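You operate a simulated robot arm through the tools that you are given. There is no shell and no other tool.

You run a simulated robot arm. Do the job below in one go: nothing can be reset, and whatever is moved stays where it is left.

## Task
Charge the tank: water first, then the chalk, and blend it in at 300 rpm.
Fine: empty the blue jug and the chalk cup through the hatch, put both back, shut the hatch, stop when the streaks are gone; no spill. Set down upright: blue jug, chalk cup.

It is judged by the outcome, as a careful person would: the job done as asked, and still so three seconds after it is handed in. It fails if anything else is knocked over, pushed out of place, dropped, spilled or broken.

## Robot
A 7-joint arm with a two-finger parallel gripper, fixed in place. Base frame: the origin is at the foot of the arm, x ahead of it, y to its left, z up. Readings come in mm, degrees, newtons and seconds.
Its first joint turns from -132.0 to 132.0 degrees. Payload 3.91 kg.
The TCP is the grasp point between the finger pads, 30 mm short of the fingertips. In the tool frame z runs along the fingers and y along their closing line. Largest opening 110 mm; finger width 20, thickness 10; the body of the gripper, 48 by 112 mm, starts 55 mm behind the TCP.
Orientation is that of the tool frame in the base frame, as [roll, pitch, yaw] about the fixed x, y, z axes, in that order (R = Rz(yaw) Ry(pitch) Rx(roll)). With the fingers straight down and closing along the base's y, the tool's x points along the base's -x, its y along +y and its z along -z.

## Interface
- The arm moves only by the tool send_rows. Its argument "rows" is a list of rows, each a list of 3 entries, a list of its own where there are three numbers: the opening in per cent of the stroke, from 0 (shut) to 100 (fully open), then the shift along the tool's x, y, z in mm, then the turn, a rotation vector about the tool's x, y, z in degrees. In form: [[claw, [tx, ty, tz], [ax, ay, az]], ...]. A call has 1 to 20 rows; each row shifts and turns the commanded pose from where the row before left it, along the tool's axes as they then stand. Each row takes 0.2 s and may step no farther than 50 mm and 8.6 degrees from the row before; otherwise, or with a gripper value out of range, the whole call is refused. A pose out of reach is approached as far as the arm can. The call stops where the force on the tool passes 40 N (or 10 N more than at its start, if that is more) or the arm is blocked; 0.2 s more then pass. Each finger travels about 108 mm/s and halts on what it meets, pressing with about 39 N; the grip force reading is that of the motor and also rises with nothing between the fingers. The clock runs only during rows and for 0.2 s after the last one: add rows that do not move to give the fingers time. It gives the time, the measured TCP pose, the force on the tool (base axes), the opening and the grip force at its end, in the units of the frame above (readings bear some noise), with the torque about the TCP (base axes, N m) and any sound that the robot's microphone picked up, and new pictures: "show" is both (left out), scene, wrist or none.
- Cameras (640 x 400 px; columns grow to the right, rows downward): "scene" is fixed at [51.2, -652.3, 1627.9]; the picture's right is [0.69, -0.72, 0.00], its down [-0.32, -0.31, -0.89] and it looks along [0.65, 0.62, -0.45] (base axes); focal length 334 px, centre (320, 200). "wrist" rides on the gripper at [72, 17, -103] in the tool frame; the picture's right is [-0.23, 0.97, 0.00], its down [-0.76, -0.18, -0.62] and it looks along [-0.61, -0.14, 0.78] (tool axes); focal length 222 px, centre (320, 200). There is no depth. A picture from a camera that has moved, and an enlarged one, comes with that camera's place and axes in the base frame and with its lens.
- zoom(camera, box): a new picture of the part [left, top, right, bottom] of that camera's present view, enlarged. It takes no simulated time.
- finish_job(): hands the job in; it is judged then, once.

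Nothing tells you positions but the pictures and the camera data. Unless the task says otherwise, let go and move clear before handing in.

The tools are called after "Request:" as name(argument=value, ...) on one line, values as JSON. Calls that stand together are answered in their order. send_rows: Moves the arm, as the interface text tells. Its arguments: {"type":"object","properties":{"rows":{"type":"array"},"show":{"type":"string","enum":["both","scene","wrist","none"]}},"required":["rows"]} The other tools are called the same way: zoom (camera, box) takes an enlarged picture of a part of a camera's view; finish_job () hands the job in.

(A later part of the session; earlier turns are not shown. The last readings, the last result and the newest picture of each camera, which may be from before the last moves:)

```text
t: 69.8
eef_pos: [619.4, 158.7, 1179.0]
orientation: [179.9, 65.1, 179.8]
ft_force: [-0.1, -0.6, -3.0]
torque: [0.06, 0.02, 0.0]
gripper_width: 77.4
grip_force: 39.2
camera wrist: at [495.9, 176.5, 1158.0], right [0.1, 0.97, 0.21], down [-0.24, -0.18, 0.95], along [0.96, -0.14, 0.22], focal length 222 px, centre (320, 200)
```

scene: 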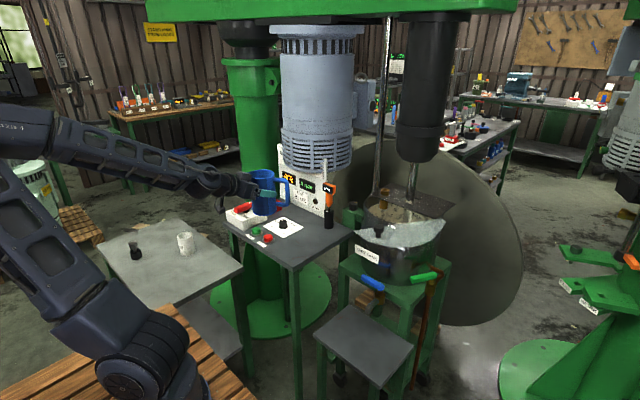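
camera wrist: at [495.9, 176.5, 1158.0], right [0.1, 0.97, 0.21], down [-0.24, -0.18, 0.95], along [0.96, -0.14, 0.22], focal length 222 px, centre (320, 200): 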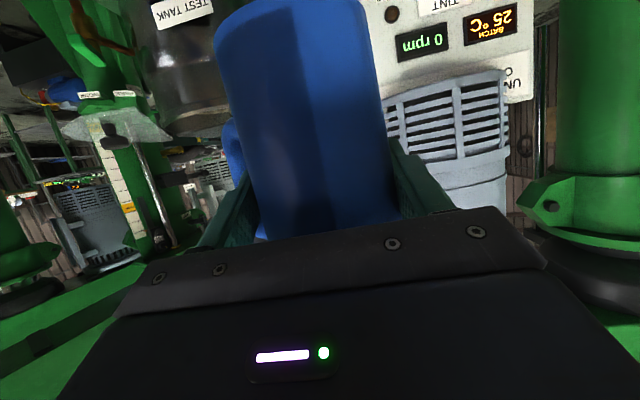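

Jug in hand and upright. The clear opening is a half-disc about the point (1055, −106) with radius 127. I'll move to in front of the tank, away from the hatch knob.

Request:
send_rows(rows=[[0, [-3.8, -6.6, 7.5], [0, 0, 0]], [0, [-7.8, -13.3, 15.2], [0, 0, 0]], [0, [-11.66, -19.9, 22.75], [0, 0, 0]], [0, [-11.66, -19.9, 22.75], [0, 0, 0]], [0, [-11.66, -19.9, 22.75], [0, 0, 0]], [0, [-11.66, -19.9, 22.75], [0, 0, 0]], [0, [-11.66, -19.9, 22.75], [0, 0, 0]], [0, [-11.66, -19.9, 22.75], [0, 0, 0]], [0, [-11.66, -19.9, 22.75], [0, 0, 0]], [0, [-11.66, -19.9, 22.75], [0, 0, 0]], [0, [-11.66, -19.9, 22.75], [0, 0, 0]], [0, [-7.8, -13.3, 15.2], [0, 0, 0]], [0, [-3.8, -6.6, 7.5], [0, 0, 0]], [0, [0, 0, 0], [0, 0, 0]]], show="both")

Request:
zoom(camera="scene", box=[330, 130, 470, 270])

```text
t: 72.8
eef_pos: [900.0, -60.3, 1189.8]
orientation: [179.9, 65.1, 179.8]
ft_force: [-0.1, 0.6, -3.3]
torque: [0.05, 0.0, 0.01]
gripper_width: 77.4
grip_force: 38.8
camera wrist: at [776.5, -43.3, 1168.6], right [0.1, 0.97, 0.21], down [-0.24, -0.18, 0.95], along [0.96, -0.14, 0.22], focal length 222 px, centre (320, 200)
```

scene: 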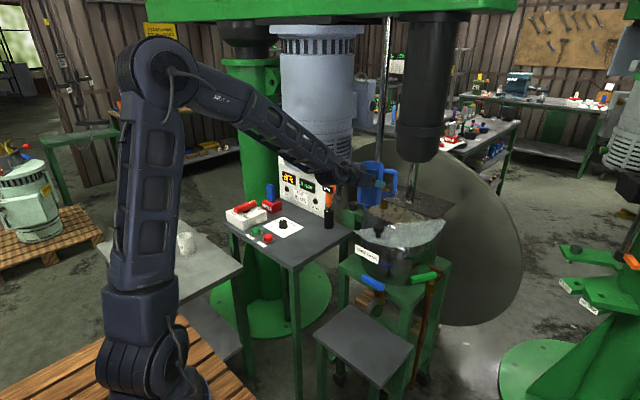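
wrist: 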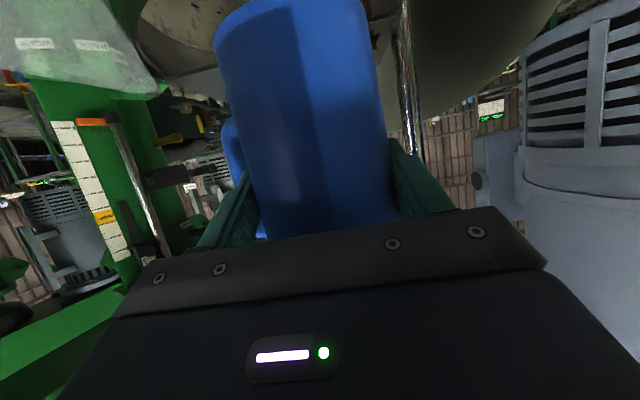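

```text
2.86 times, centred on (400, 200) of scene
camera zoom: at [51.2, -652.3, 1627.9], right [0.69, -0.72, 0.0], down [-0.32, -0.31, -0.89], along [0.65, 0.62, -0.45], focal length 953 px, centre (91, 200)
```

zoom: 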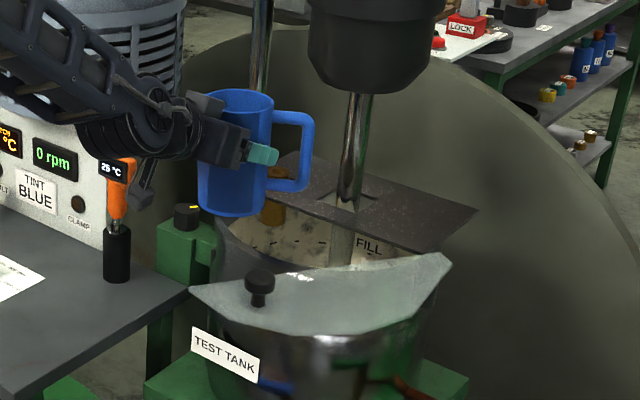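

Request:
send_rows(rows=[[0, [0, 0, 0], [0.64, 0, -2.42]], [0, [0, 0, 0], [1.286, 0, -4.83]], [0, [0, 0, 0], [1.286, 0, -4.83]], [0, [0, 0, 0], [1.286, 0, -4.83]], [0, [0, 0, 0], [1.286, 0, -4.83]], [0, [0, 0, 0], [1.286, 0, -4.83]], [0, [0, 0, 0], [1.286, 0, -4.83]], [0, [0, 0, 0], [1.286, 0, -4.83]], [0, [0, 0, 0], [0.64, 0, -2.42]], [0, [0, 0, 0], [0, 0, 0]]], show="both")

Request:
zoom(camera="scene", box=[330, 130, 470, 270])

```text
t: 75.0
eef_pos: [899.0, -60.2, 1190.7]
orientation: [-119.8, 43.3, -121.8]
ft_force: [0.0, -1.1, -2.9]
torque: [0.06, 0.04, -0.03]
gripper_width: 77.4
grip_force: 39.0
camera wrist: at [776.3, -75.1, 1167.8], right [-0.02, 0.89, -0.46], down [-0.26, 0.44, 0.86], along [0.97, 0.14, 0.22], focal length 222 px, centre (320, 200)
```

scene: 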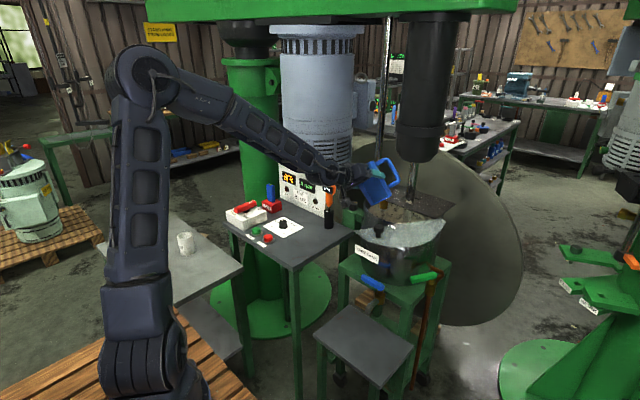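
wrist: 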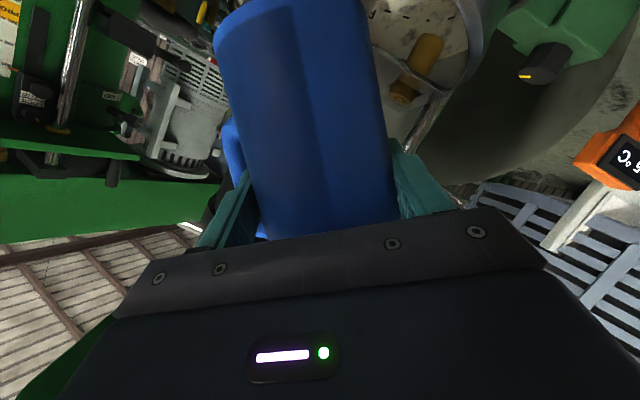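

```text
2.86 times, centred on (400, 200) of scene
camera zoom: at [51.2, -652.3, 1627.9], right [0.69, -0.72, 0.0], down [-0.32, -0.31, -0.89], along [0.65, 0.62, -0.45], focal length 953 px, centre (91, 200)
```

zoom: 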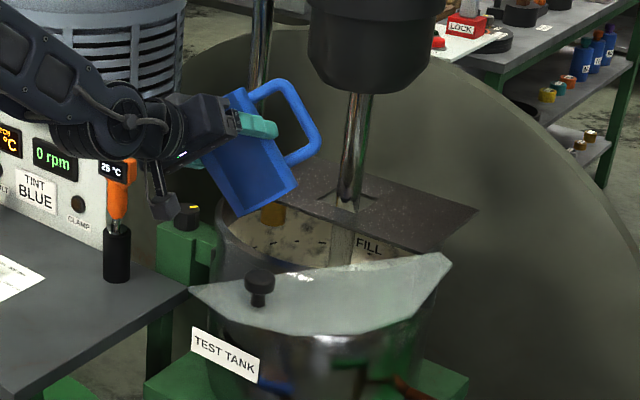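

No spill at 40° of tilt. I'll move in over the opening.

Request:
send_rows(rows=[[0, [4.32, -6.44, 11.38], [0, 0, 0]], [0, [8.64, -12.88, 22.76], [0, 0, 0]], [0, [8.64, -12.88, 22.76], [0, 0, 0]], [0, [8.64, -12.88, 22.76], [0, 0, 0]], [0, [8.64, -12.88, 22.76], [0, 0, 0]], [0, [4.32, -6.44, 11.38], [0, 0, 0]], [0, [0, 0, 0], [0, 0, 0]]], show="both")

Request:
zoom(camera="scene", box=[330, 130, 470, 270])

```text
t: 76.5
eef_pos: [995.8, -155.1, 1159.6]
orientation: [-119.8, 43.2, -121.8]
ft_force: [-0.3, 0.5, -2.9]
torque: [0.08, 0.08, 0.0]
gripper_width: 77.1
grip_force: 39.0
camera wrist: at [871.8, -170.7, 1138.1], right [-0.02, 0.89, -0.46], down [-0.26, 0.44, 0.86], along [0.97, 0.14, 0.22], focal length 222 px, centre (320, 200)
```

scene: 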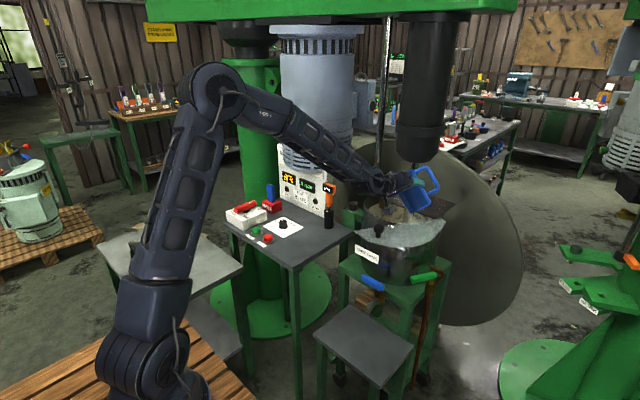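
wrist: 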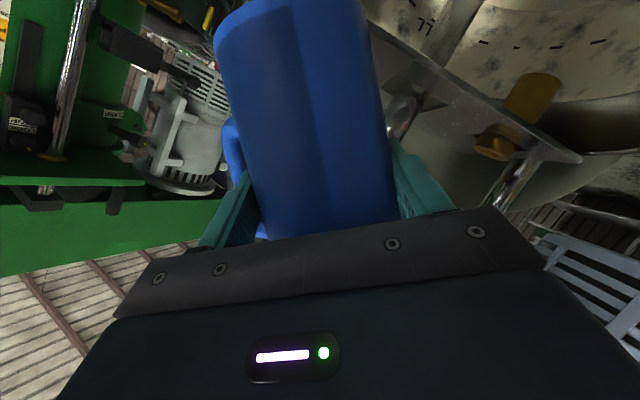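

```text
2.86 times, centred on (400, 200) of scene
camera zoom: at [51.2, -652.3, 1627.9], right [0.69, -0.72, 0.0], down [-0.32, -0.31, -0.89], along [0.65, 0.62, -0.45], focal length 953 px, centre (91, 200)
```

zoom: 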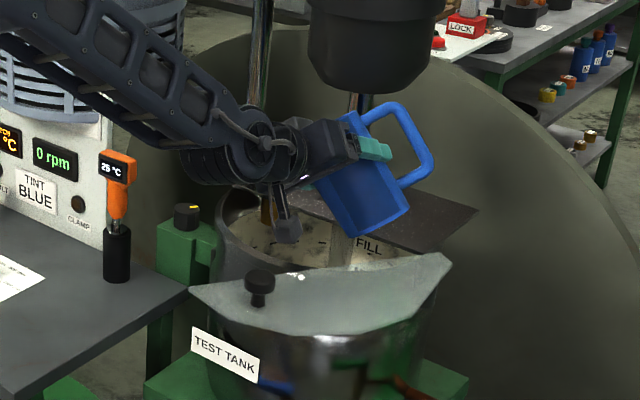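

Request:
send_rows(rows=[[0, [5.1, 4.7, 2.7], [0, 0, 0]], [0, [5.1, 4.7, 2.7], [0, 0, 0]], [0, [0, 0, 0], [1.028, 0, -3.865]], [0, [0, 0, 0], [1.028, 0, -3.865]], [0, [0, 0, 0], [1.028, 0, -3.865]], [0, [0, 0, 0], [1.028, 0, -3.865]], [0, [0, 0, 0], [1.028, 0, -3.865]], [0, [0, 0, 0], [0, 0, 0]]], show="both")

Request:
zoom(camera="scene", box=[340, 140, 460, 260])

```text
t: 78.3
eef_pos: [994.1, -155.0, 1143.8]
orientation: [-109.1, 25.6, -112.1]
ft_force: [0.4, -0.4, -2.7]
torque: [0.07, 0.06, 0.02]
gripper_width: 77.6
grip_force: 38.5
camera wrist: at [873.0, -184.3, 1130.4], right [-0.07, 0.68, -0.73], down [-0.29, 0.69, 0.66], along [0.95, 0.26, 0.15], focal length 222 px, centre (320, 200)
```

scene: 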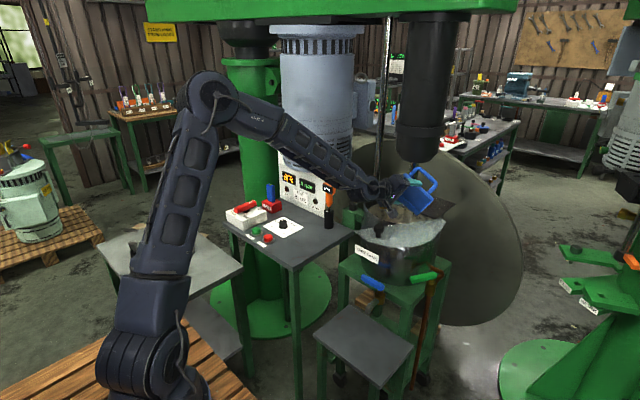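
wrist: 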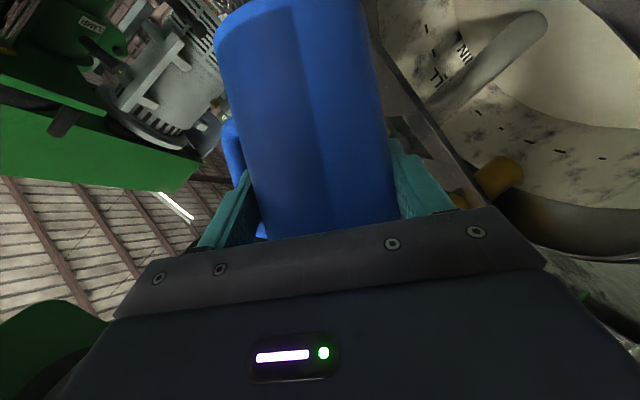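

```text
3.33 times, centred on (400, 200) of scene
camera zoom: at [51.2, -652.3, 1627.9], right [0.69, -0.72, 0.0], down [-0.32, -0.31, -0.89], along [0.65, 0.62, -0.45], focal length 1112 px, centre (53, 200)
```

zoom: 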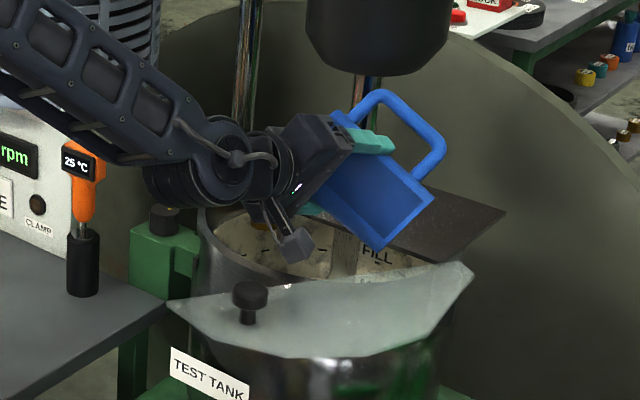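

Request:
send_rows(rows=[[0, [0, 0, 0], [0.77, 0, -2.9]], [0, [0, 0, 0], [0.77, 0, -2.9]], [0, [0, 0, 0], [0.77, 0, -2.9]], [0, [0, 0, 0], [0.77, 0, -2.9]], [0, [0, 0, 0], [0, 0, 0]], [0, [0, 0, 0], [0, 0, 0]]], show="both")

Request:
zoom(camera="scene", box=[340, 140, 460, 260])

```text
t: 79.8
eef_pos: [995.5, -155.8, 1144.1]
orientation: [-104.8, 14.3, -108.6]
ft_force: [-0.4, 0.2, -2.3]
torque: [0.06, 0.05, -0.04]
gripper_width: 77.2
grip_force: 38.9
camera wrist: at [873.9, -191.5, 1136.9], right [-0.09, 0.51, -0.86], down [-0.32, 0.8, 0.51], along [0.94, 0.32, 0.09], focal length 222 px, centre (320, 200)
```

scene: 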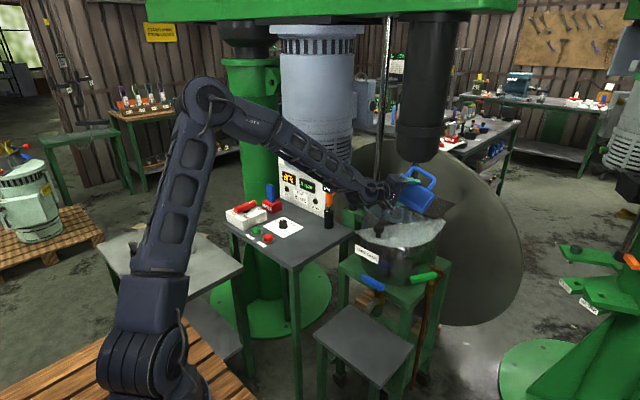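
wrist: 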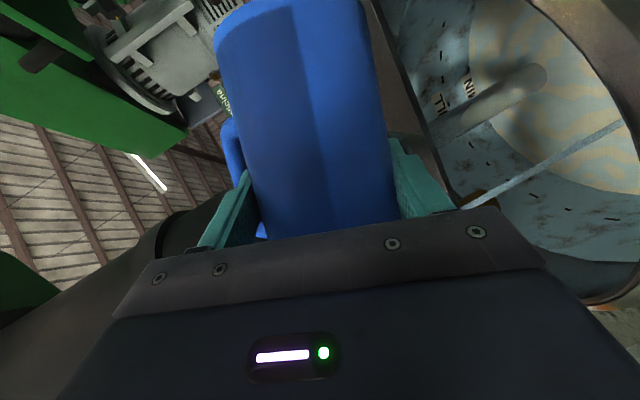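

```text
3.33 times, centred on (400, 200) of scene
camera zoom: at [51.2, -652.3, 1627.9], right [0.69, -0.72, 0.0], down [-0.32, -0.31, -0.89], along [0.65, 0.62, -0.45], focal length 1112 px, centre (53, 200)
```

zoom: 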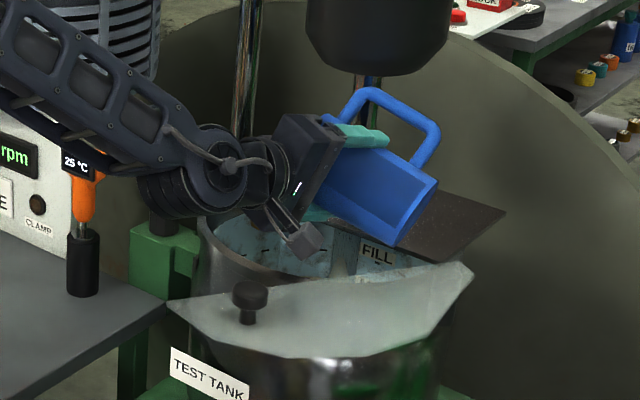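

Water is streaming into the tank, well inside the rim. I'll keep tilting slowly.

Request:
send_rows(rows=[[0, [0, 0, 0], [0.51, 0, -1.93]], [0, [0, 0, 0], [0.51, 0, -1.93]], [0, [0, 0, 0], [0.51, 0, -1.93]], [0, [0, 0, 0], [0.51, 0, -1.93]], [0, [0, 0, 0], [0.51, 0, -1.93]], [0, [0, 0, 0], [0.51, 0, -1.93]], [0, [0, 0, 0], [0.51, 0, -1.93]], [0, [0, 0, 0], [0.51, 0, -1.93]], [0, [0, 0, 0], [0, 0, 0]], [0, [0, 0, 0], [0, 0, 0]]], show="both")

Request:
zoom(camera="scene", box=[340, 140, 460, 260])

```text
t: 82.0
eef_pos: [994.3, -155.3, 1145.5]
orientation: [-100.2, -0.7, -105.2]
ft_force: [-0.6, -0.3, -0.9]
torque: [0.04, 0.05, -0.02]
gripper_width: 77.2
grip_force: 38.7
camera wrist: at [875.6, -198.0, 1147.9], right [-0.11, 0.25, -0.96], down [-0.36, 0.89, 0.28], along [0.93, 0.38, -0.01], focal length 222 px, centre (320, 200)
```

scene: 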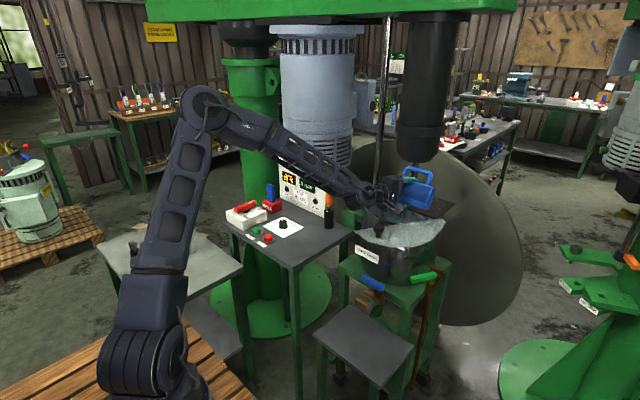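
wrist: 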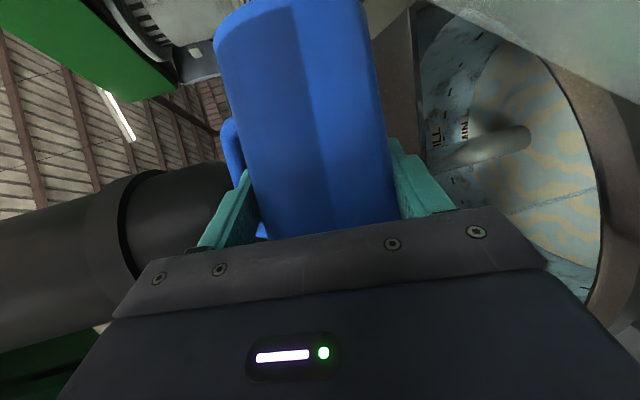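

```text
3.33 times, centred on (400, 200) of scene
camera zoom: at [51.2, -652.3, 1627.9], right [0.69, -0.72, 0.0], down [-0.32, -0.31, -0.89], along [0.65, 0.62, -0.45], focal length 1112 px, centre (53, 200)
```

zoom: 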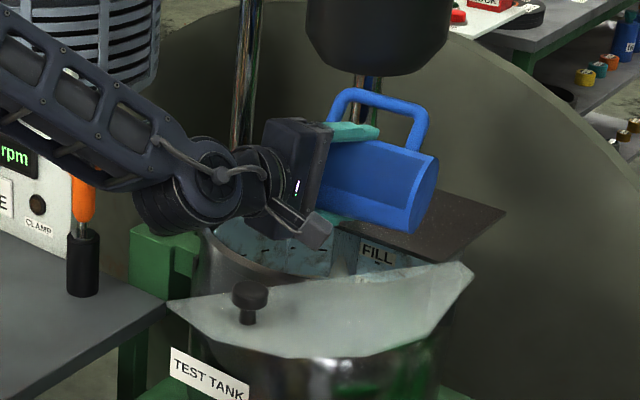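

Request:
send_rows(rows=[[0, [0, 0, 0], [0.77, 0, -2.9]], [0, [0, 0, 0], [0.77, 0, -2.9]], [0, [0, 0, 0], [0.77, 0, -2.9]], [0, [0, 0, 0], [0.77, 0, -2.9]], [0, [0, 0, 0], [0.77, 0, -2.9]], [0, [0, 0, 0], [0.77, 0, -2.9]], [0, [0, 0, 0], [0.77, 0, -2.9]], [0, [0, 0, 0], [0.77, 0, -2.9]], [0, [0, 0, 0], [0.77, 0, -2.9]], [0, [0, 0, 0], [0.77, 0, -2.9]], [0, [0, 0, 0], [0, 0, 0]], [0, [0, 0, 0], [0, 0, 0]], [0, [0, 0, 0], [0, 0, 0]], [0, [0, 0, 0], [0, 0, 0]], [0, [0, 0, 0], [0, 0, 0]]], show="both")

Request:
zoom(camera="scene", box=[340, 140, 460, 260])

Request:
zoom(camera="wrist", box=[360, 0, 640, 240])

```text
t: 85.2
eef_pos: [994.4, -154.3, 1144.8]
orientation: [-93.3, -29.4, -101.6]
ft_force: [-0.2, -1.2, -1.5]
torque: [0.02, 0.04, -0.03]
gripper_width: 77.0
grip_force: 39.1
camera wrist: at [879.8, -201.5, 1171.8], right [-0.11, -0.26, -0.96], down [-0.44, 0.88, -0.19], along [0.89, 0.4, -0.21], focal length 222 px, centre (320, 200)
```

scene: 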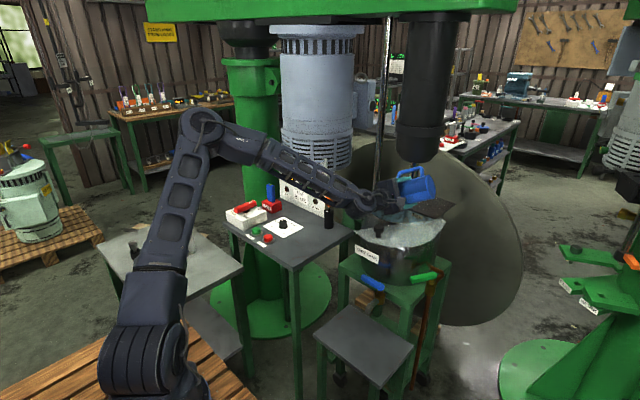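
wrist: 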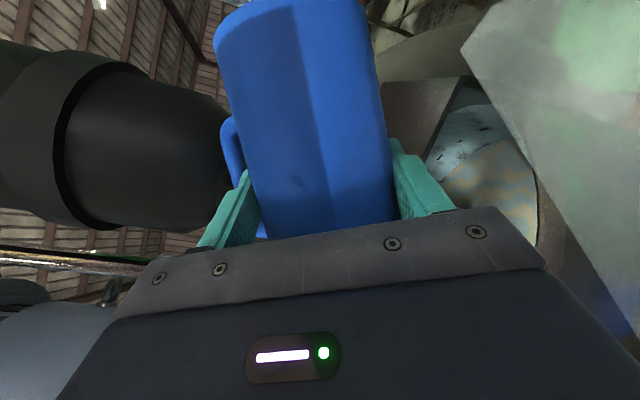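

```text
3.33 times, centred on (400, 200) of scene
camera zoom: at [51.2, -652.3, 1627.9], right [0.69, -0.72, 0.0], down [-0.32, -0.31, -0.89], along [0.65, 0.62, -0.45], focal length 1112 px, centre (53, 200)
```

zoom: 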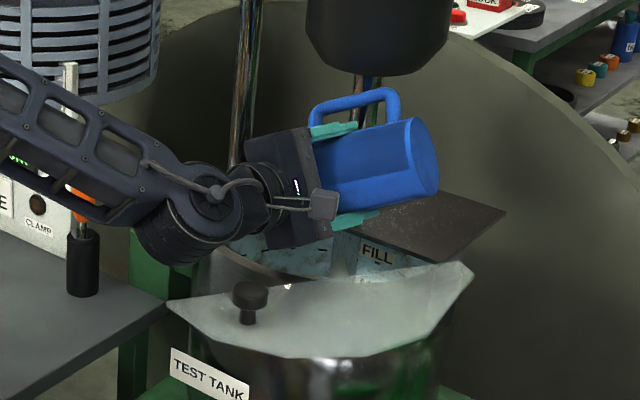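

```text
1.67 times, centred on (500, 120) of wrist
camera zoom: at [879.8, -201.5, 1171.8], right [-0.11, -0.26, -0.96], down [-0.44, 0.88, -0.19], along [0.89, 0.4, -0.21], focal length 370 px, centre (20, 333)
```

zoom: 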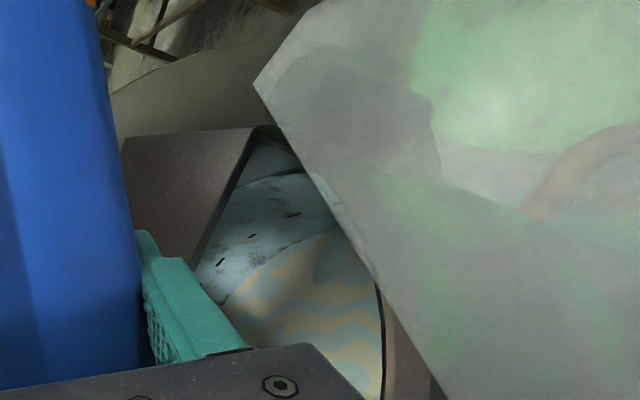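

The load has dropped from about 3–4 N to about 1 N, so the jug looks empty. I'll hold briefly for drips, then right it in place over the tank.

Request:
send_rows(rows=[[0, [0, 0, 0], [0, 0, 0]], [0, [0, 0, 0], [0, 0, 0]], [0, [0, 0, 0], [0, 0, 0]], [0, [0, 0, 0], [0, 0, 0]], [0, [0, 0, 0], [-1.286, 0, 4.83]], [0, [0, 0, 0], [-1.286, 0, 4.83]], [0, [0, 0, 0], [-1.286, 0, 4.83]], [0, [0, 0, 0], [-1.286, 0, 4.83]], [0, [0, 0, 0], [-1.286, 0, 4.83]], [0, [0, 0, 0], [-1.286, 0, 4.83]], [0, [0, 0, 0], [-1.286, 0, 4.83]], [0, [0, 0, 0], [-1.286, 0, 4.83]], [0, [0, 0, 0], [-1.286, 0, 4.83]], [0, [0, 0, 0], [-1.286, 0, 4.83]], [0, [0, 0, 0], [-1.286, 0, 4.83]], [0, [0, 0, 0], [-1.286, 0, 4.83]], [0, [0, 0, 0], [-1.286, 0, 4.83]], [0, [0, 0, 0], [-1.286, 0, 4.83]], [0, [0, 0, 0], [-1.286, 0, 4.83]], [0, [0, 0, 0], [-0.77, 0, 2.9]]], show="none")

Request:
send_rows(rows=[[0, [-5.1, -4.7, -2.7], [0, 0, 0]], [0, [-5.1, -4.7, -2.7], [0, 0, 0]], [0, [-8.64, 12.88, -22.76], [0, 0, 0]], [0, [-8.64, 12.88, -22.76], [0, 0, 0]], [0, [-8.64, 12.88, -22.76], [0, 0, 0]], [0, [-8.64, 12.88, -22.76], [0, 0, 0]], [0, [-8.64, 12.88, -22.76], [0, 0, 0]], [0, [0, 0, 0], [-1.286, 0, 4.83]], [0, [0, 0, 0], [-1.286, 0, 4.83]], [0, [0, 0, 0], [-1.286, 0, 4.83]], [0, [0, 0, 0], [-1.286, 0, 4.83]], [0, [0, 0, 0], [-1.286, 0, 4.83]], [0, [0, 0, 0], [-1.286, 0, 4.83]], [0, [0, 0, 0], [-1.286, 0, 4.83]], [0, [0, 0, 0], [-1.286, 0, 4.83]], [0, [0, 0, 0], [0, 0, 0]]], show="both")

Request:
zoom(camera="scene", box=[330, 130, 470, 270])

```text
t: 89.3
eef_pos: [996.2, -154.9, 1145.6]
orientation: [-120.0, 43.2, -121.8]
ft_force: [0.4, 0.5, -1.9]
torque: [0.0, 0.01, 0.0]
gripper_width: 76.9
grip_force: 39.2
```

```text
t: 92.8
eef_pos: [899.7, -59.8, 1189.7]
orientation: [179.7, 64.9, 179.7]
ft_force: [-1.2, -0.1, -1.0]
torque: [0.0, 0.01, 0.02]
gripper_width: 76.9
grip_force: 38.9
camera wrist: at [776.6, -43.0, 1168.8], right [0.1, 0.97, 0.21], down [-0.24, -0.18, 0.95], along [0.97, -0.14, 0.22], focal length 222 px, centre (320, 200)
```

scene: 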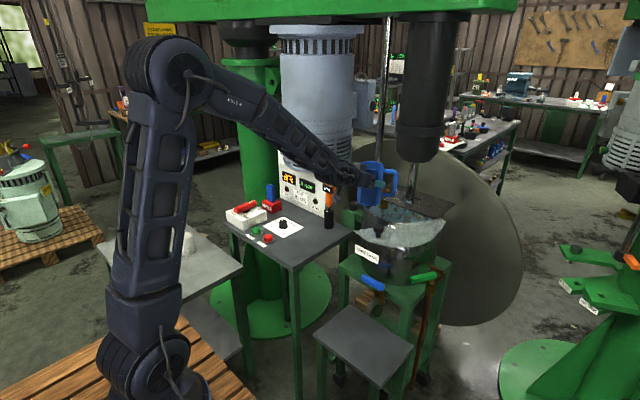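
wrist: 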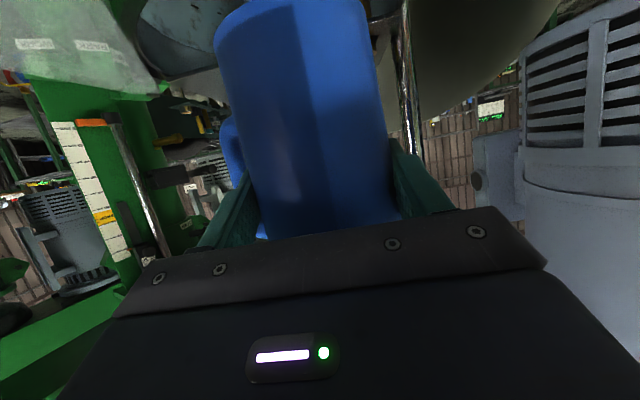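

```text
2.86 times, centred on (400, 200) of scene
camera zoom: at [51.2, -652.3, 1627.9], right [0.69, -0.72, 0.0], down [-0.32, -0.31, -0.89], along [0.65, 0.62, -0.45], focal length 953 px, centre (91, 200)
```

zoom: 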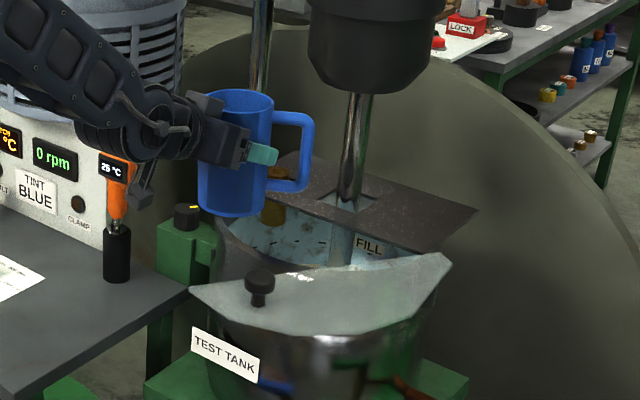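

The jug is upright again. I'll carry it back along the same path.

Request:
send_rows(rows=[[0, [3.8, 6.6, -7.5], [0, 0, 0]], [0, [7.8, 13.3, -15.2], [0, 0, 0]], [0, [11.66, 19.9, -22.75], [0, 0, 0]], [0, [11.66, 19.9, -22.75], [0, 0, 0]], [0, [11.66, 19.9, -22.75], [0, 0, 0]], [0, [11.66, 19.9, -22.75], [0, 0, 0]], [0, [11.66, 19.9, -22.75], [0, 0, 0]], [0, [11.66, 19.9, -22.75], [0, 0, 0]], [0, [11.66, 19.9, -22.75], [0, 0, 0]], [0, [11.66, 19.9, -22.75], [0, 0, 0]], [0, [11.66, 19.9, -22.75], [0, 0, 0]], [0, [7.8, 13.3, -15.2], [0, 0, 0]], [0, [3.8, 6.6, -7.5], [0, 0, 0]], [0, [0, 0, 0], [0, 0, 0]]], show="none")

Request:
send_rows(rows=[[0, [0, 0, 0], [1.8, 0, 0.84]], [0, [0, 0, 0], [3.63, 0, 1.68]], [0, [0, 0, 0], [3.63, 0, 1.68]], [0, [0, 0, 0], [3.63, 0, 1.68]], [0, [0, 0, 0], [3.63, 0, 1.68]], [0, [0, 0, 0], [3.63, 0, 1.68]], [0, [0, 0, 0], [3.63, 0, 1.68]], [0, [0, 0, 0], [3.63, 0, 1.68]], [0, [0, 0, 0], [1.8, 0, 0.84]], [0, [0, 0, 0], [0, 0, 0]]], show="none")

Request:
send_rows(rows=[[0, [3.3, 7.5, -7.1], [0, 0, 0]], [0, [6.7, 15.3, -14.4], [0, 0, 0]], [0, [9.95, 22.8, -21.55], [0, 0, 0]], [0, [9.95, 22.8, -21.55], [0, 0, 0]], [0, [9.95, 22.8, -21.55], [0, 0, 0]], [0, [9.95, 22.8, -21.55], [0, 0, 0]], [0, [9.95, 22.8, -21.55], [0, 0, 0]], [0, [9.95, 22.8, -21.55], [0, 0, 0]], [0, [9.95, 22.8, -21.55], [0, 0, 0]], [0, [9.95, 22.8, -21.55], [0, 0, 0]], [0, [9.95, 22.8, -21.55], [0, 0, 0]], [0, [6.7, 15.3, -14.4], [0, 0, 0]], [0, [3.3, 7.5, -7.1], [0, 0, 0]], [0, [0, 0, 0], [0, 0, 0]]], show="scene")

```text
t: 95.8
eef_pos: [619.6, 159.4, 1179.3]
orientation: [-179.9, 65.0, 179.8]
ft_force: [0.8, 0.2, -1.1]
torque: [0.02, -0.02, 0.01]
gripper_width: 76.9
grip_force: 39.2
```

```text
t: 98.0
eef_pos: [618.3, 160.0, 1179.2]
orientation: [-179.7, 65.1, 148.1]
ft_force: [0.4, -0.1, -1.7]
torque: [0.02, 0.03, -0.02]
gripper_width: 76.7
grip_force: 38.7
```

```text
t: 101.0
eef_pos: [531.5, 512.7, 1180.9]
orientation: [-179.8, 65.0, 148.1]
ft_force: [1.3, -0.2, -0.9]
torque: [0.02, 0.02, 0.01]
gripper_width: 76.9
grip_force: 39.3
```

scene: 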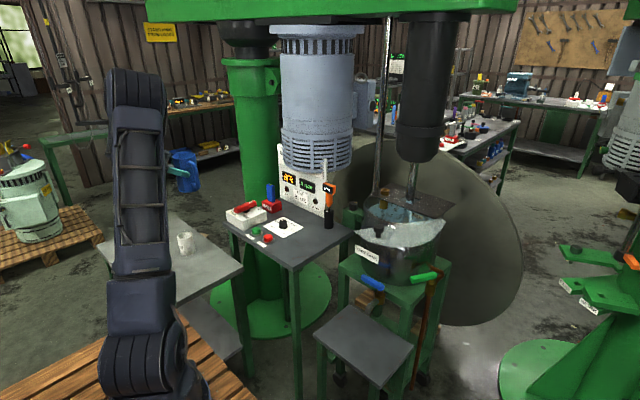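

Request:
send_rows(rows=[[0, [9, 0, 4.2], [0, 0, 0]], [0, [18, 0, 8.4], [0, 0, 0]], [0, [27, 0, 12.6], [0, 0, 0]], [0, [32, 0, 14.9], [0, 0, 0]], [0, [32, 0, 14.9], [0, 0, 0]], [0, [32, 0, 14.9], [0, 0, 0]], [0, [32, 0, 14.9], [0, 0, 0]], [0, [32, 0, 14.9], [0, 0, 0]], [0, [32, 0, 14.9], [0, 0, 0]], [0, [27, 0, 12.6], [0, 0, 0]], [0, [18, 0, 8.4], [0, 0, 0]], [0, [9, 0, 4.2], [0, 0, 0]], [0, [0, 0, 0], [0, 0, 0]]], show="both")

Request:
zoom(camera="scene", box=[130, 190, 250, 290])

```text
t: 103.8
eef_pos: [531.6, 511.0, 850.4]
orientation: [-179.8, 64.9, 147.9]
ft_force: [-0.8, -0.3, -0.8]
torque: [-0.02, 0.04, 0.01]
gripper_width: 76.5
grip_force: 38.6
camera wrist: at [435.0, 591.1, 829.1], right [0.6, 0.77, 0.2], down [-0.3, -0.02, 0.95], along [0.74, -0.63, 0.22], focal length 222 px, centre (320, 200)
```

scene: 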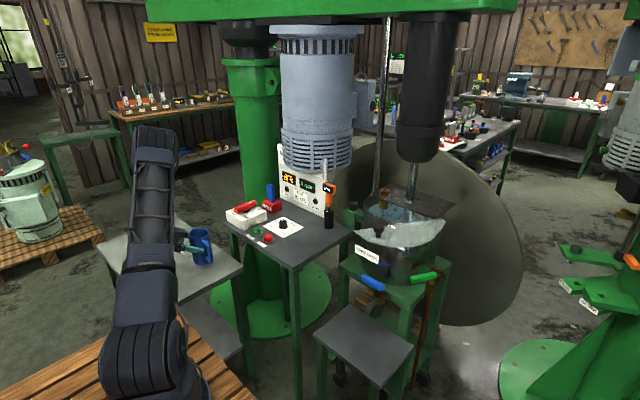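
wrist: 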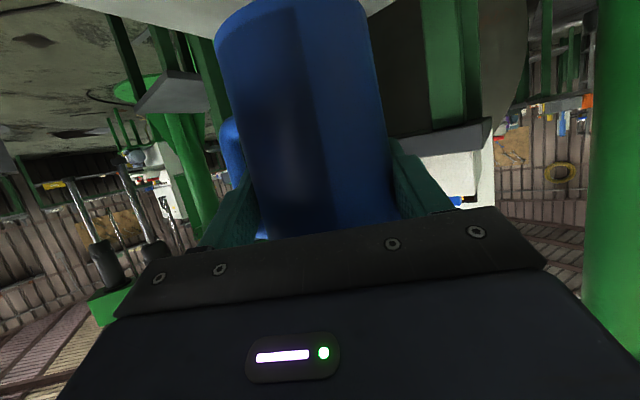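

```text
4.00 times, centred on (190, 240) of scene
camera zoom: at [51.2, -652.3, 1627.9], right [0.69, -0.72, 0.0], down [-0.32, -0.31, -0.89], along [0.65, 0.62, -0.45], focal length 1334 px, centre (840, 40)
```

zoom: 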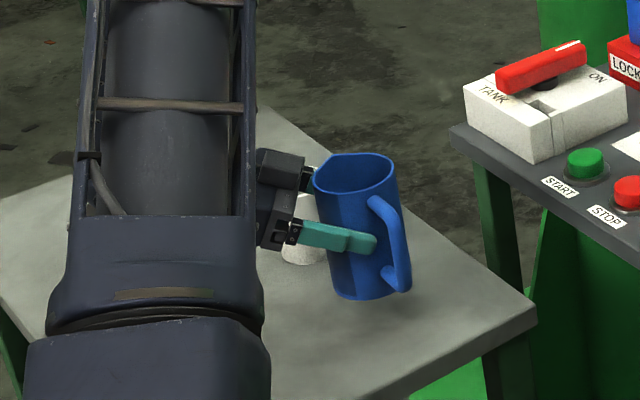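

Request:
send_rows(rows=[[0, [14.5, 0, 6.8], [0, 0, 0]], [0, [14.5, 0, 6.8], [0, 0, 0]], [0, [9.1, 0, 4.2], [0, 0, 0]], [0, [3.6, 0, 1.7], [0, 0, 0]], [0, [1.8, 0, 0.85], [0, 0, 0]], [0, [0.9, 0, 0.42], [0, 0, 0]], [0, [0, 0, 0], [0, 0, 0]]], show="none")

```text
t: 105.3
eef_pos: [531.1, 511.1, 800.3]
orientation: [-179.8, 65.0, 148.1]
ft_force: [-0.3, 0.4, -1.0]
torque: [0.02, -0.05, 0.0]
gripper_width: 76.7
grip_force: 38.9
```

Request:
send_rows(rows=[[0, [0.9, 0, 0.42], [0, 0, 0]], [0, [0, 0, 0], [0, 0, 0]]], show="none")

Request:
send_rows(rows=[[0, [0.9, 0, 0.42], [0, 0, 0]], [0, [0, 0, 0], [0, 0, 0]]], show="scene")

Request:
zoom(camera="scene", box=[150, 210, 230, 290])

```text
t: 106.0
eef_pos: [530.9, 510.9, 800.1]
orientation: [-179.9, 65.0, 148.0]
ft_force: [-2.5, -0.8, 12.3]
torque: [-0.23, -0.38, -0.09]
gripper_width: 76.7
grip_force: 39.0
```

```text
t: 106.5
eef_pos: [530.5, 510.2, 801.1]
orientation: [-180.0, 65.0, 147.8]
ft_force: [-3.4, -1.8, 29.2]
torque: [-0.65, -0.37, 0.17]
gripper_width: 76.4
grip_force: 38.8
```

scene: 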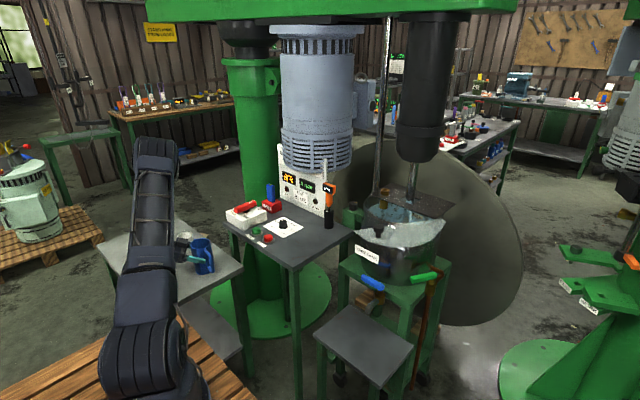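

```text
5.00 times, centred on (190, 250) of scene
camera zoom: at [51.2, -652.3, 1627.9], right [0.69, -0.72, 0.0], down [-0.32, -0.31, -0.89], along [0.65, 0.62, -0.45], focal length 1667 px, centre (970, -50)
```

zoom: 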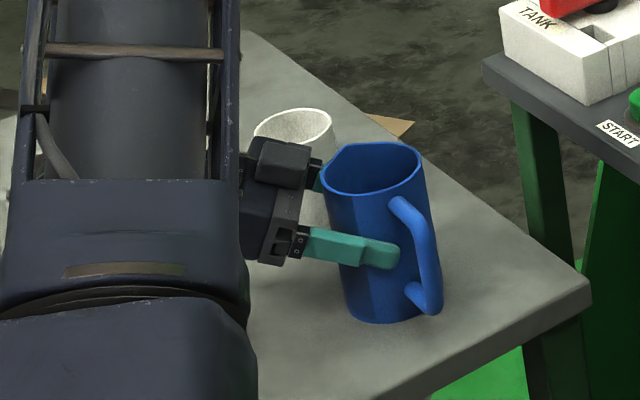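

It's on the table. I'll take off the press force, open slowly and back straight out.

Request:
send_rows(rows=[[0, [-1.6, 0, -0.75], [0, 0, 0]], [60, [0, 0, 0], [0, 0, 0]], [72, [0, 0, 0], [0, 0, 0]], [76, [0, 0, 0], [0, 0, 0]], [85, [0, 0, 0], [0, 0, 0]], [100, [0, 0, 0], [0, 0, 0]], [100, [0, 0, 0], [0, 0, 0]]], show="both")

Request:
zoom(camera="scene", box=[150, 210, 230, 290])

```text
t: 108.2
eef_pos: [531.4, 510.8, 800.2]
orientation: [-179.8, 65.0, 148.0]
ft_force: [0.3, -1.0, 0.1]
torque: [-0.01, -0.01, -0.01]
gripper_width: 110.3
grip_force: 0.0
camera wrist: at [434.8, 590.6, 779.3], right [0.6, 0.77, 0.2], down [-0.3, -0.02, 0.95], along [0.74, -0.63, 0.22], focal length 222 px, centre (320, 200)
```

scene: 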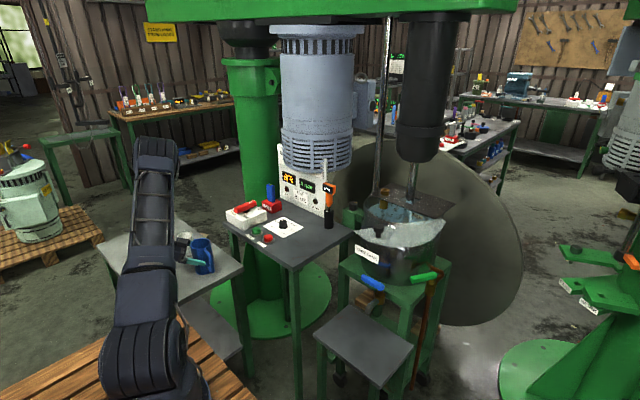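
wrist: 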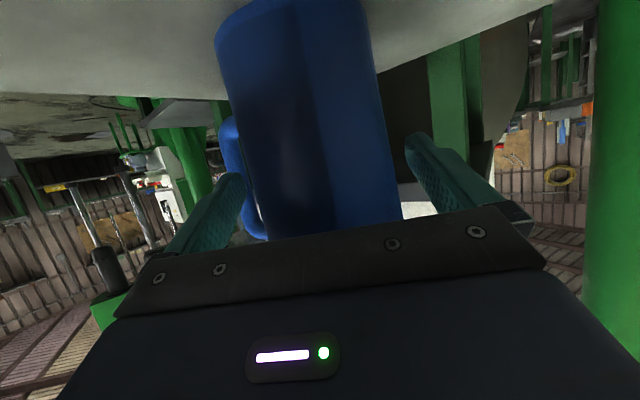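

```text
5.00 times, centred on (190, 250) of scene
camera zoom: at [51.2, -652.3, 1627.9], right [0.69, -0.72, 0.0], down [-0.32, -0.31, -0.89], along [0.65, 0.62, -0.45], focal length 1667 px, centre (970, -50)
```

zoom: 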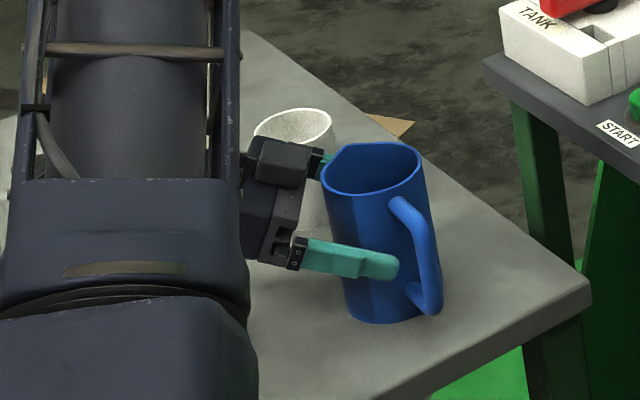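

The jug is standing upright where it was. I'll back out and take a viewing pose for the chalk cup.

Request:
send_rows(rows=[[100, [0, 0, -20], [0, 0, 0]], [100, [0, 0, -25], [0, 0, 0]], [100, [0, 0, -25], [0, 0, 0]], [100, [0, 0, -25], [0, 0, 0]], [100, [0, 0, -25], [0, 0, 0]], [100, [-36, 0, -17], [0, 0, 0]], [100, [-36, 0, -17], [0, 0, 0]], [100, [0, 0, 0], [0, 7.5, 0]], [100, [0, 0, 0], [0, 7.5, 0]], [100, [0, 0, 0], [0, 7.5, 0]], [100, [0, 0, 0], [0, 7.5, 0]], [100, [0, 0, 0], [-4.3, 0, -6.14]], [100, [0, 0, 0], [-4.3, 0, -6.14]], [100, [0, 0, 0], [-4.3, 0, -6.14]], [100, [0, 0, 0], [-4.3, 0, -6.14]], [100, [0, 0, 0], [-4.3, 0, -6.14]], [100, [0, 0, 0], [-4.3, 0, -6.14]], [100, [0, 0, 0], [-4.3, 0, -6.14]], [100, [0, 0, 0], [0, 0, 0]]], show="both")

Request:
zoom(camera="scene", box=[130, 190, 250, 290])

Request:
zoom(camera="wrist", box=[240, 30, 480, 190])

```text
t: 112.2
eef_pos: [438.8, 569.3, 931.2]
orientation: [-180.0, 35.0, -159.5]
ft_force: [0.6, -0.6, 0.8]
torque: [0.01, 0.02, -0.02]
gripper_width: 110.1
grip_force: 0.1
camera wrist: at [321.8, 542.8, 975.1], right [-0.17, 0.98, 0.13], down [0.31, -0.07, 0.95], along [0.94, 0.2, -0.29], focal length 222 px, centre (320, 200)
```

scene: 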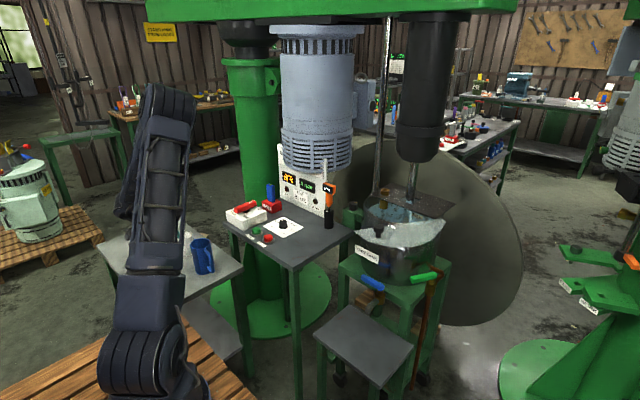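
wrist: 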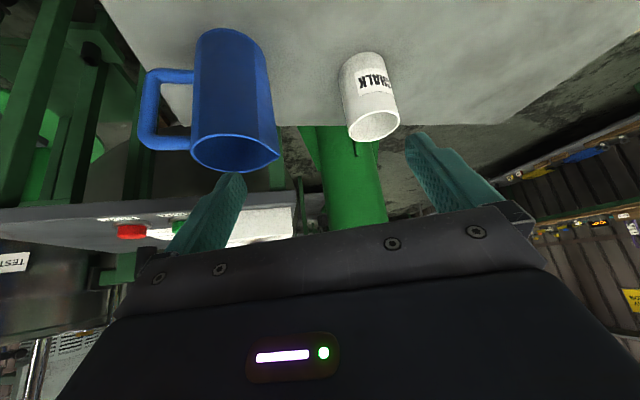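

```text
4.00 times, centred on (190, 240) of scene
camera zoom: at [51.2, -652.3, 1627.9], right [0.69, -0.72, 0.0], down [-0.32, -0.31, -0.89], along [0.65, 0.62, -0.45], focal length 1334 px, centre (840, 40)
```

zoom: 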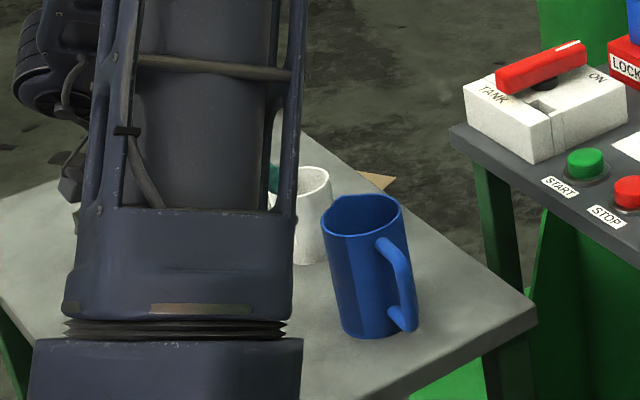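

```text
2.50 times, centred on (360, 110) of wrist
camera zoom: at [321.8, 542.8, 975.1], right [-0.17, 0.98, 0.13], down [0.31, -0.07, 0.95], along [0.94, 0.2, -0.29], focal length 555 px, centre (220, 425)
```

zoom: 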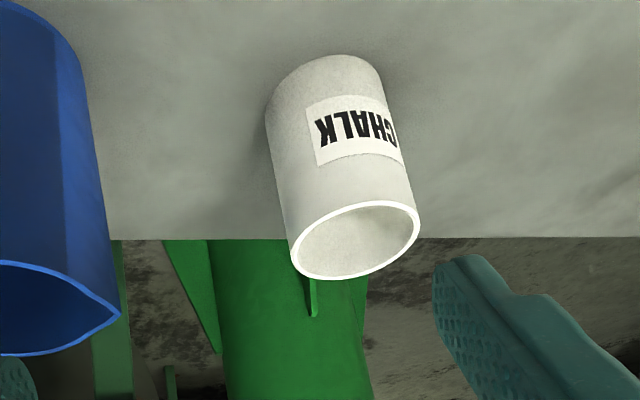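

The cup's axis is near (553, 678), it is about 70 mm across, and its rim is at z≈808. I'll set the tool to the same 25° tilt and line up behind it along azimuth 20°.

Request:
send_rows(rows=[[100, [0, 0, 0], [0, -7.5, 0]], [100, [0, 0, 0], [0, -7.5, 0]], [100, [0, 0, 0], [0, -7.5, 0]], [100, [0, 0, 0], [0, -7.5, 0]], [100, [21.8, 15.5, 18.5], [0, 0, 0]], [100, [21.8, 15.5, 18.5], [0, 0, 0]], [100, [21.8, 15.5, 18.5], [0, 0, 0]], [100, [21.8, 15.5, 18.5], [0, 0, 0]], [100, [0, 0, 0], [0, 0, 0]]], show="both")

Request:
zoom(camera="wrist", box=[220, 0, 460, 200])

```text
t: 114.2
eef_pos: [446.4, 637.2, 822.1]
orientation: [180.0, 64.9, -159.5]
ft_force: [-0.4, 0.0, 0.3]
torque: [0.01, -0.02, -0.01]
gripper_width: 110.1
grip_force: 0.0
camera wrist: at [323.6, 609.5, 800.4], right [-0.25, 0.95, 0.21], down [-0.16, -0.25, 0.95], along [0.95, 0.2, 0.22], focal length 222 px, centre (320, 200)
```

scene: 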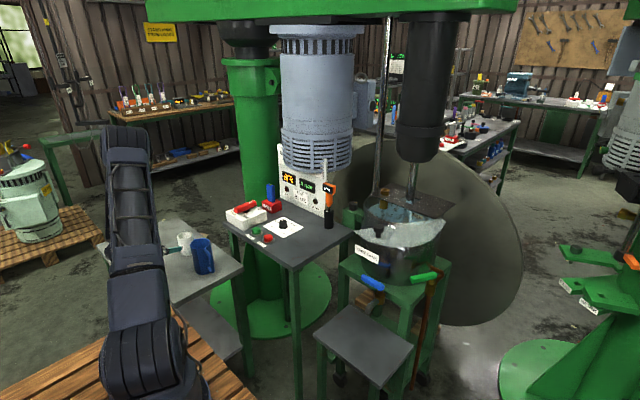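
wrist: 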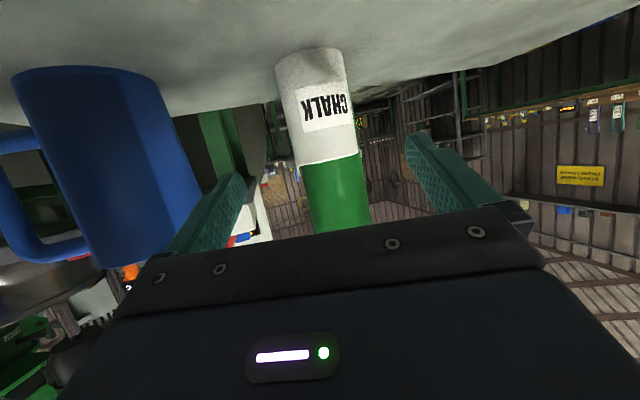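

```text
2.00 times, centred on (340, 100) of wrist
camera zoom: at [323.6, 609.5, 800.4], right [-0.25, 0.95, 0.21], down [-0.16, -0.25, 0.95], along [0.95, 0.2, 0.22], focal length 444 px, centre (280, 400)
```

zoom: 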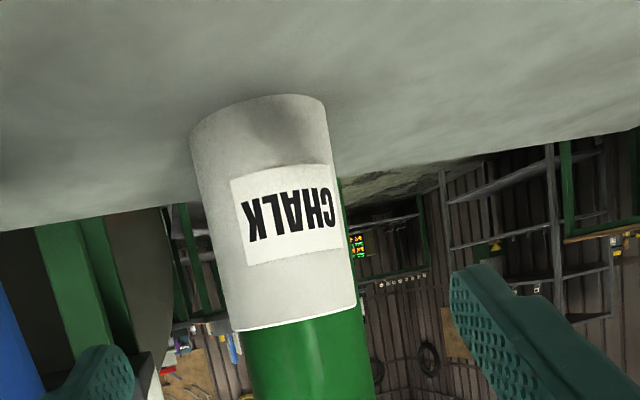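

The cup is centred within a millimetre or so. I'll advance and close on it gently.

Request:
send_rows(rows=[[100, [0, 1, 24], [0, 0, 0]], [100, [0, 0, 24], [0, 0, 0]], [100, [0, 0, 24], [0, 0, 0]], [100, [0, 0, 24], [0, 0, 0]], [100, [0, 0, 22], [0, 0, 0]], [85, [0, 0, 0], [0, 0, 0]], [75, [0, 0, 0], [0, 0, 0]], [70, [0, 0, 0], [0, 0, 0]], [66, [0, 0, 0], [0, 0, 0]], [62, [0, 0, 0], [0, 0, 0]], [58, [0, 0, 0], [0, 0, 0]], [40, [0, 0, 0], [0, 0, 0]], [0, [0, 0, 0], [0, 0, 0]]], show="both")

```text
t: 117.0
eef_pos: [544.6, 675.6, 771.0]
orientation: [180.0, 65.0, -159.7]
ft_force: [0.4, 0.6, -0.1]
torque: [0.1, -0.05, 0.01]
gripper_width: 61.0
grip_force: 38.8
camera wrist: at [422.9, 647.9, 749.2], right [-0.25, 0.95, 0.21], down [-0.16, -0.25, 0.95], along [0.95, 0.2, 0.22], focal length 222 px, centre (320, 200)
```

scene: 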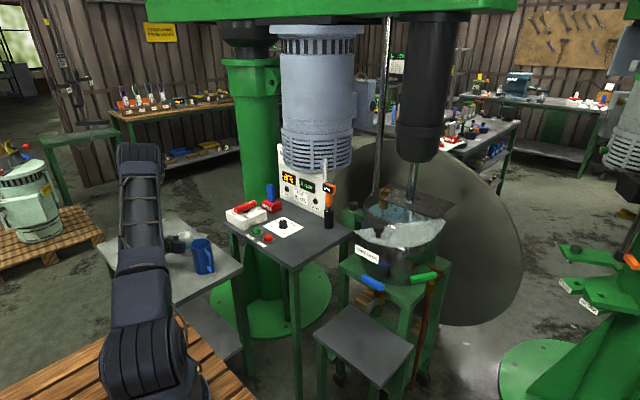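
wrist: 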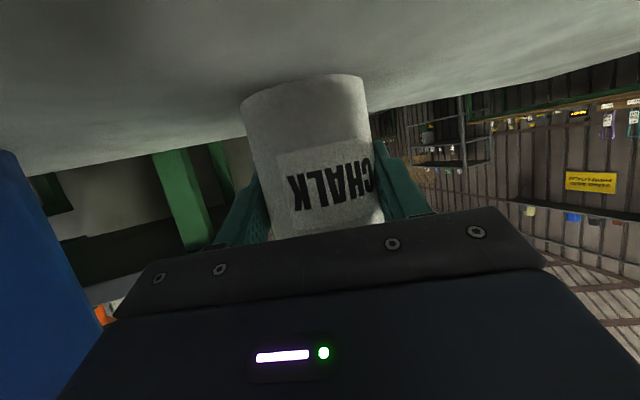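

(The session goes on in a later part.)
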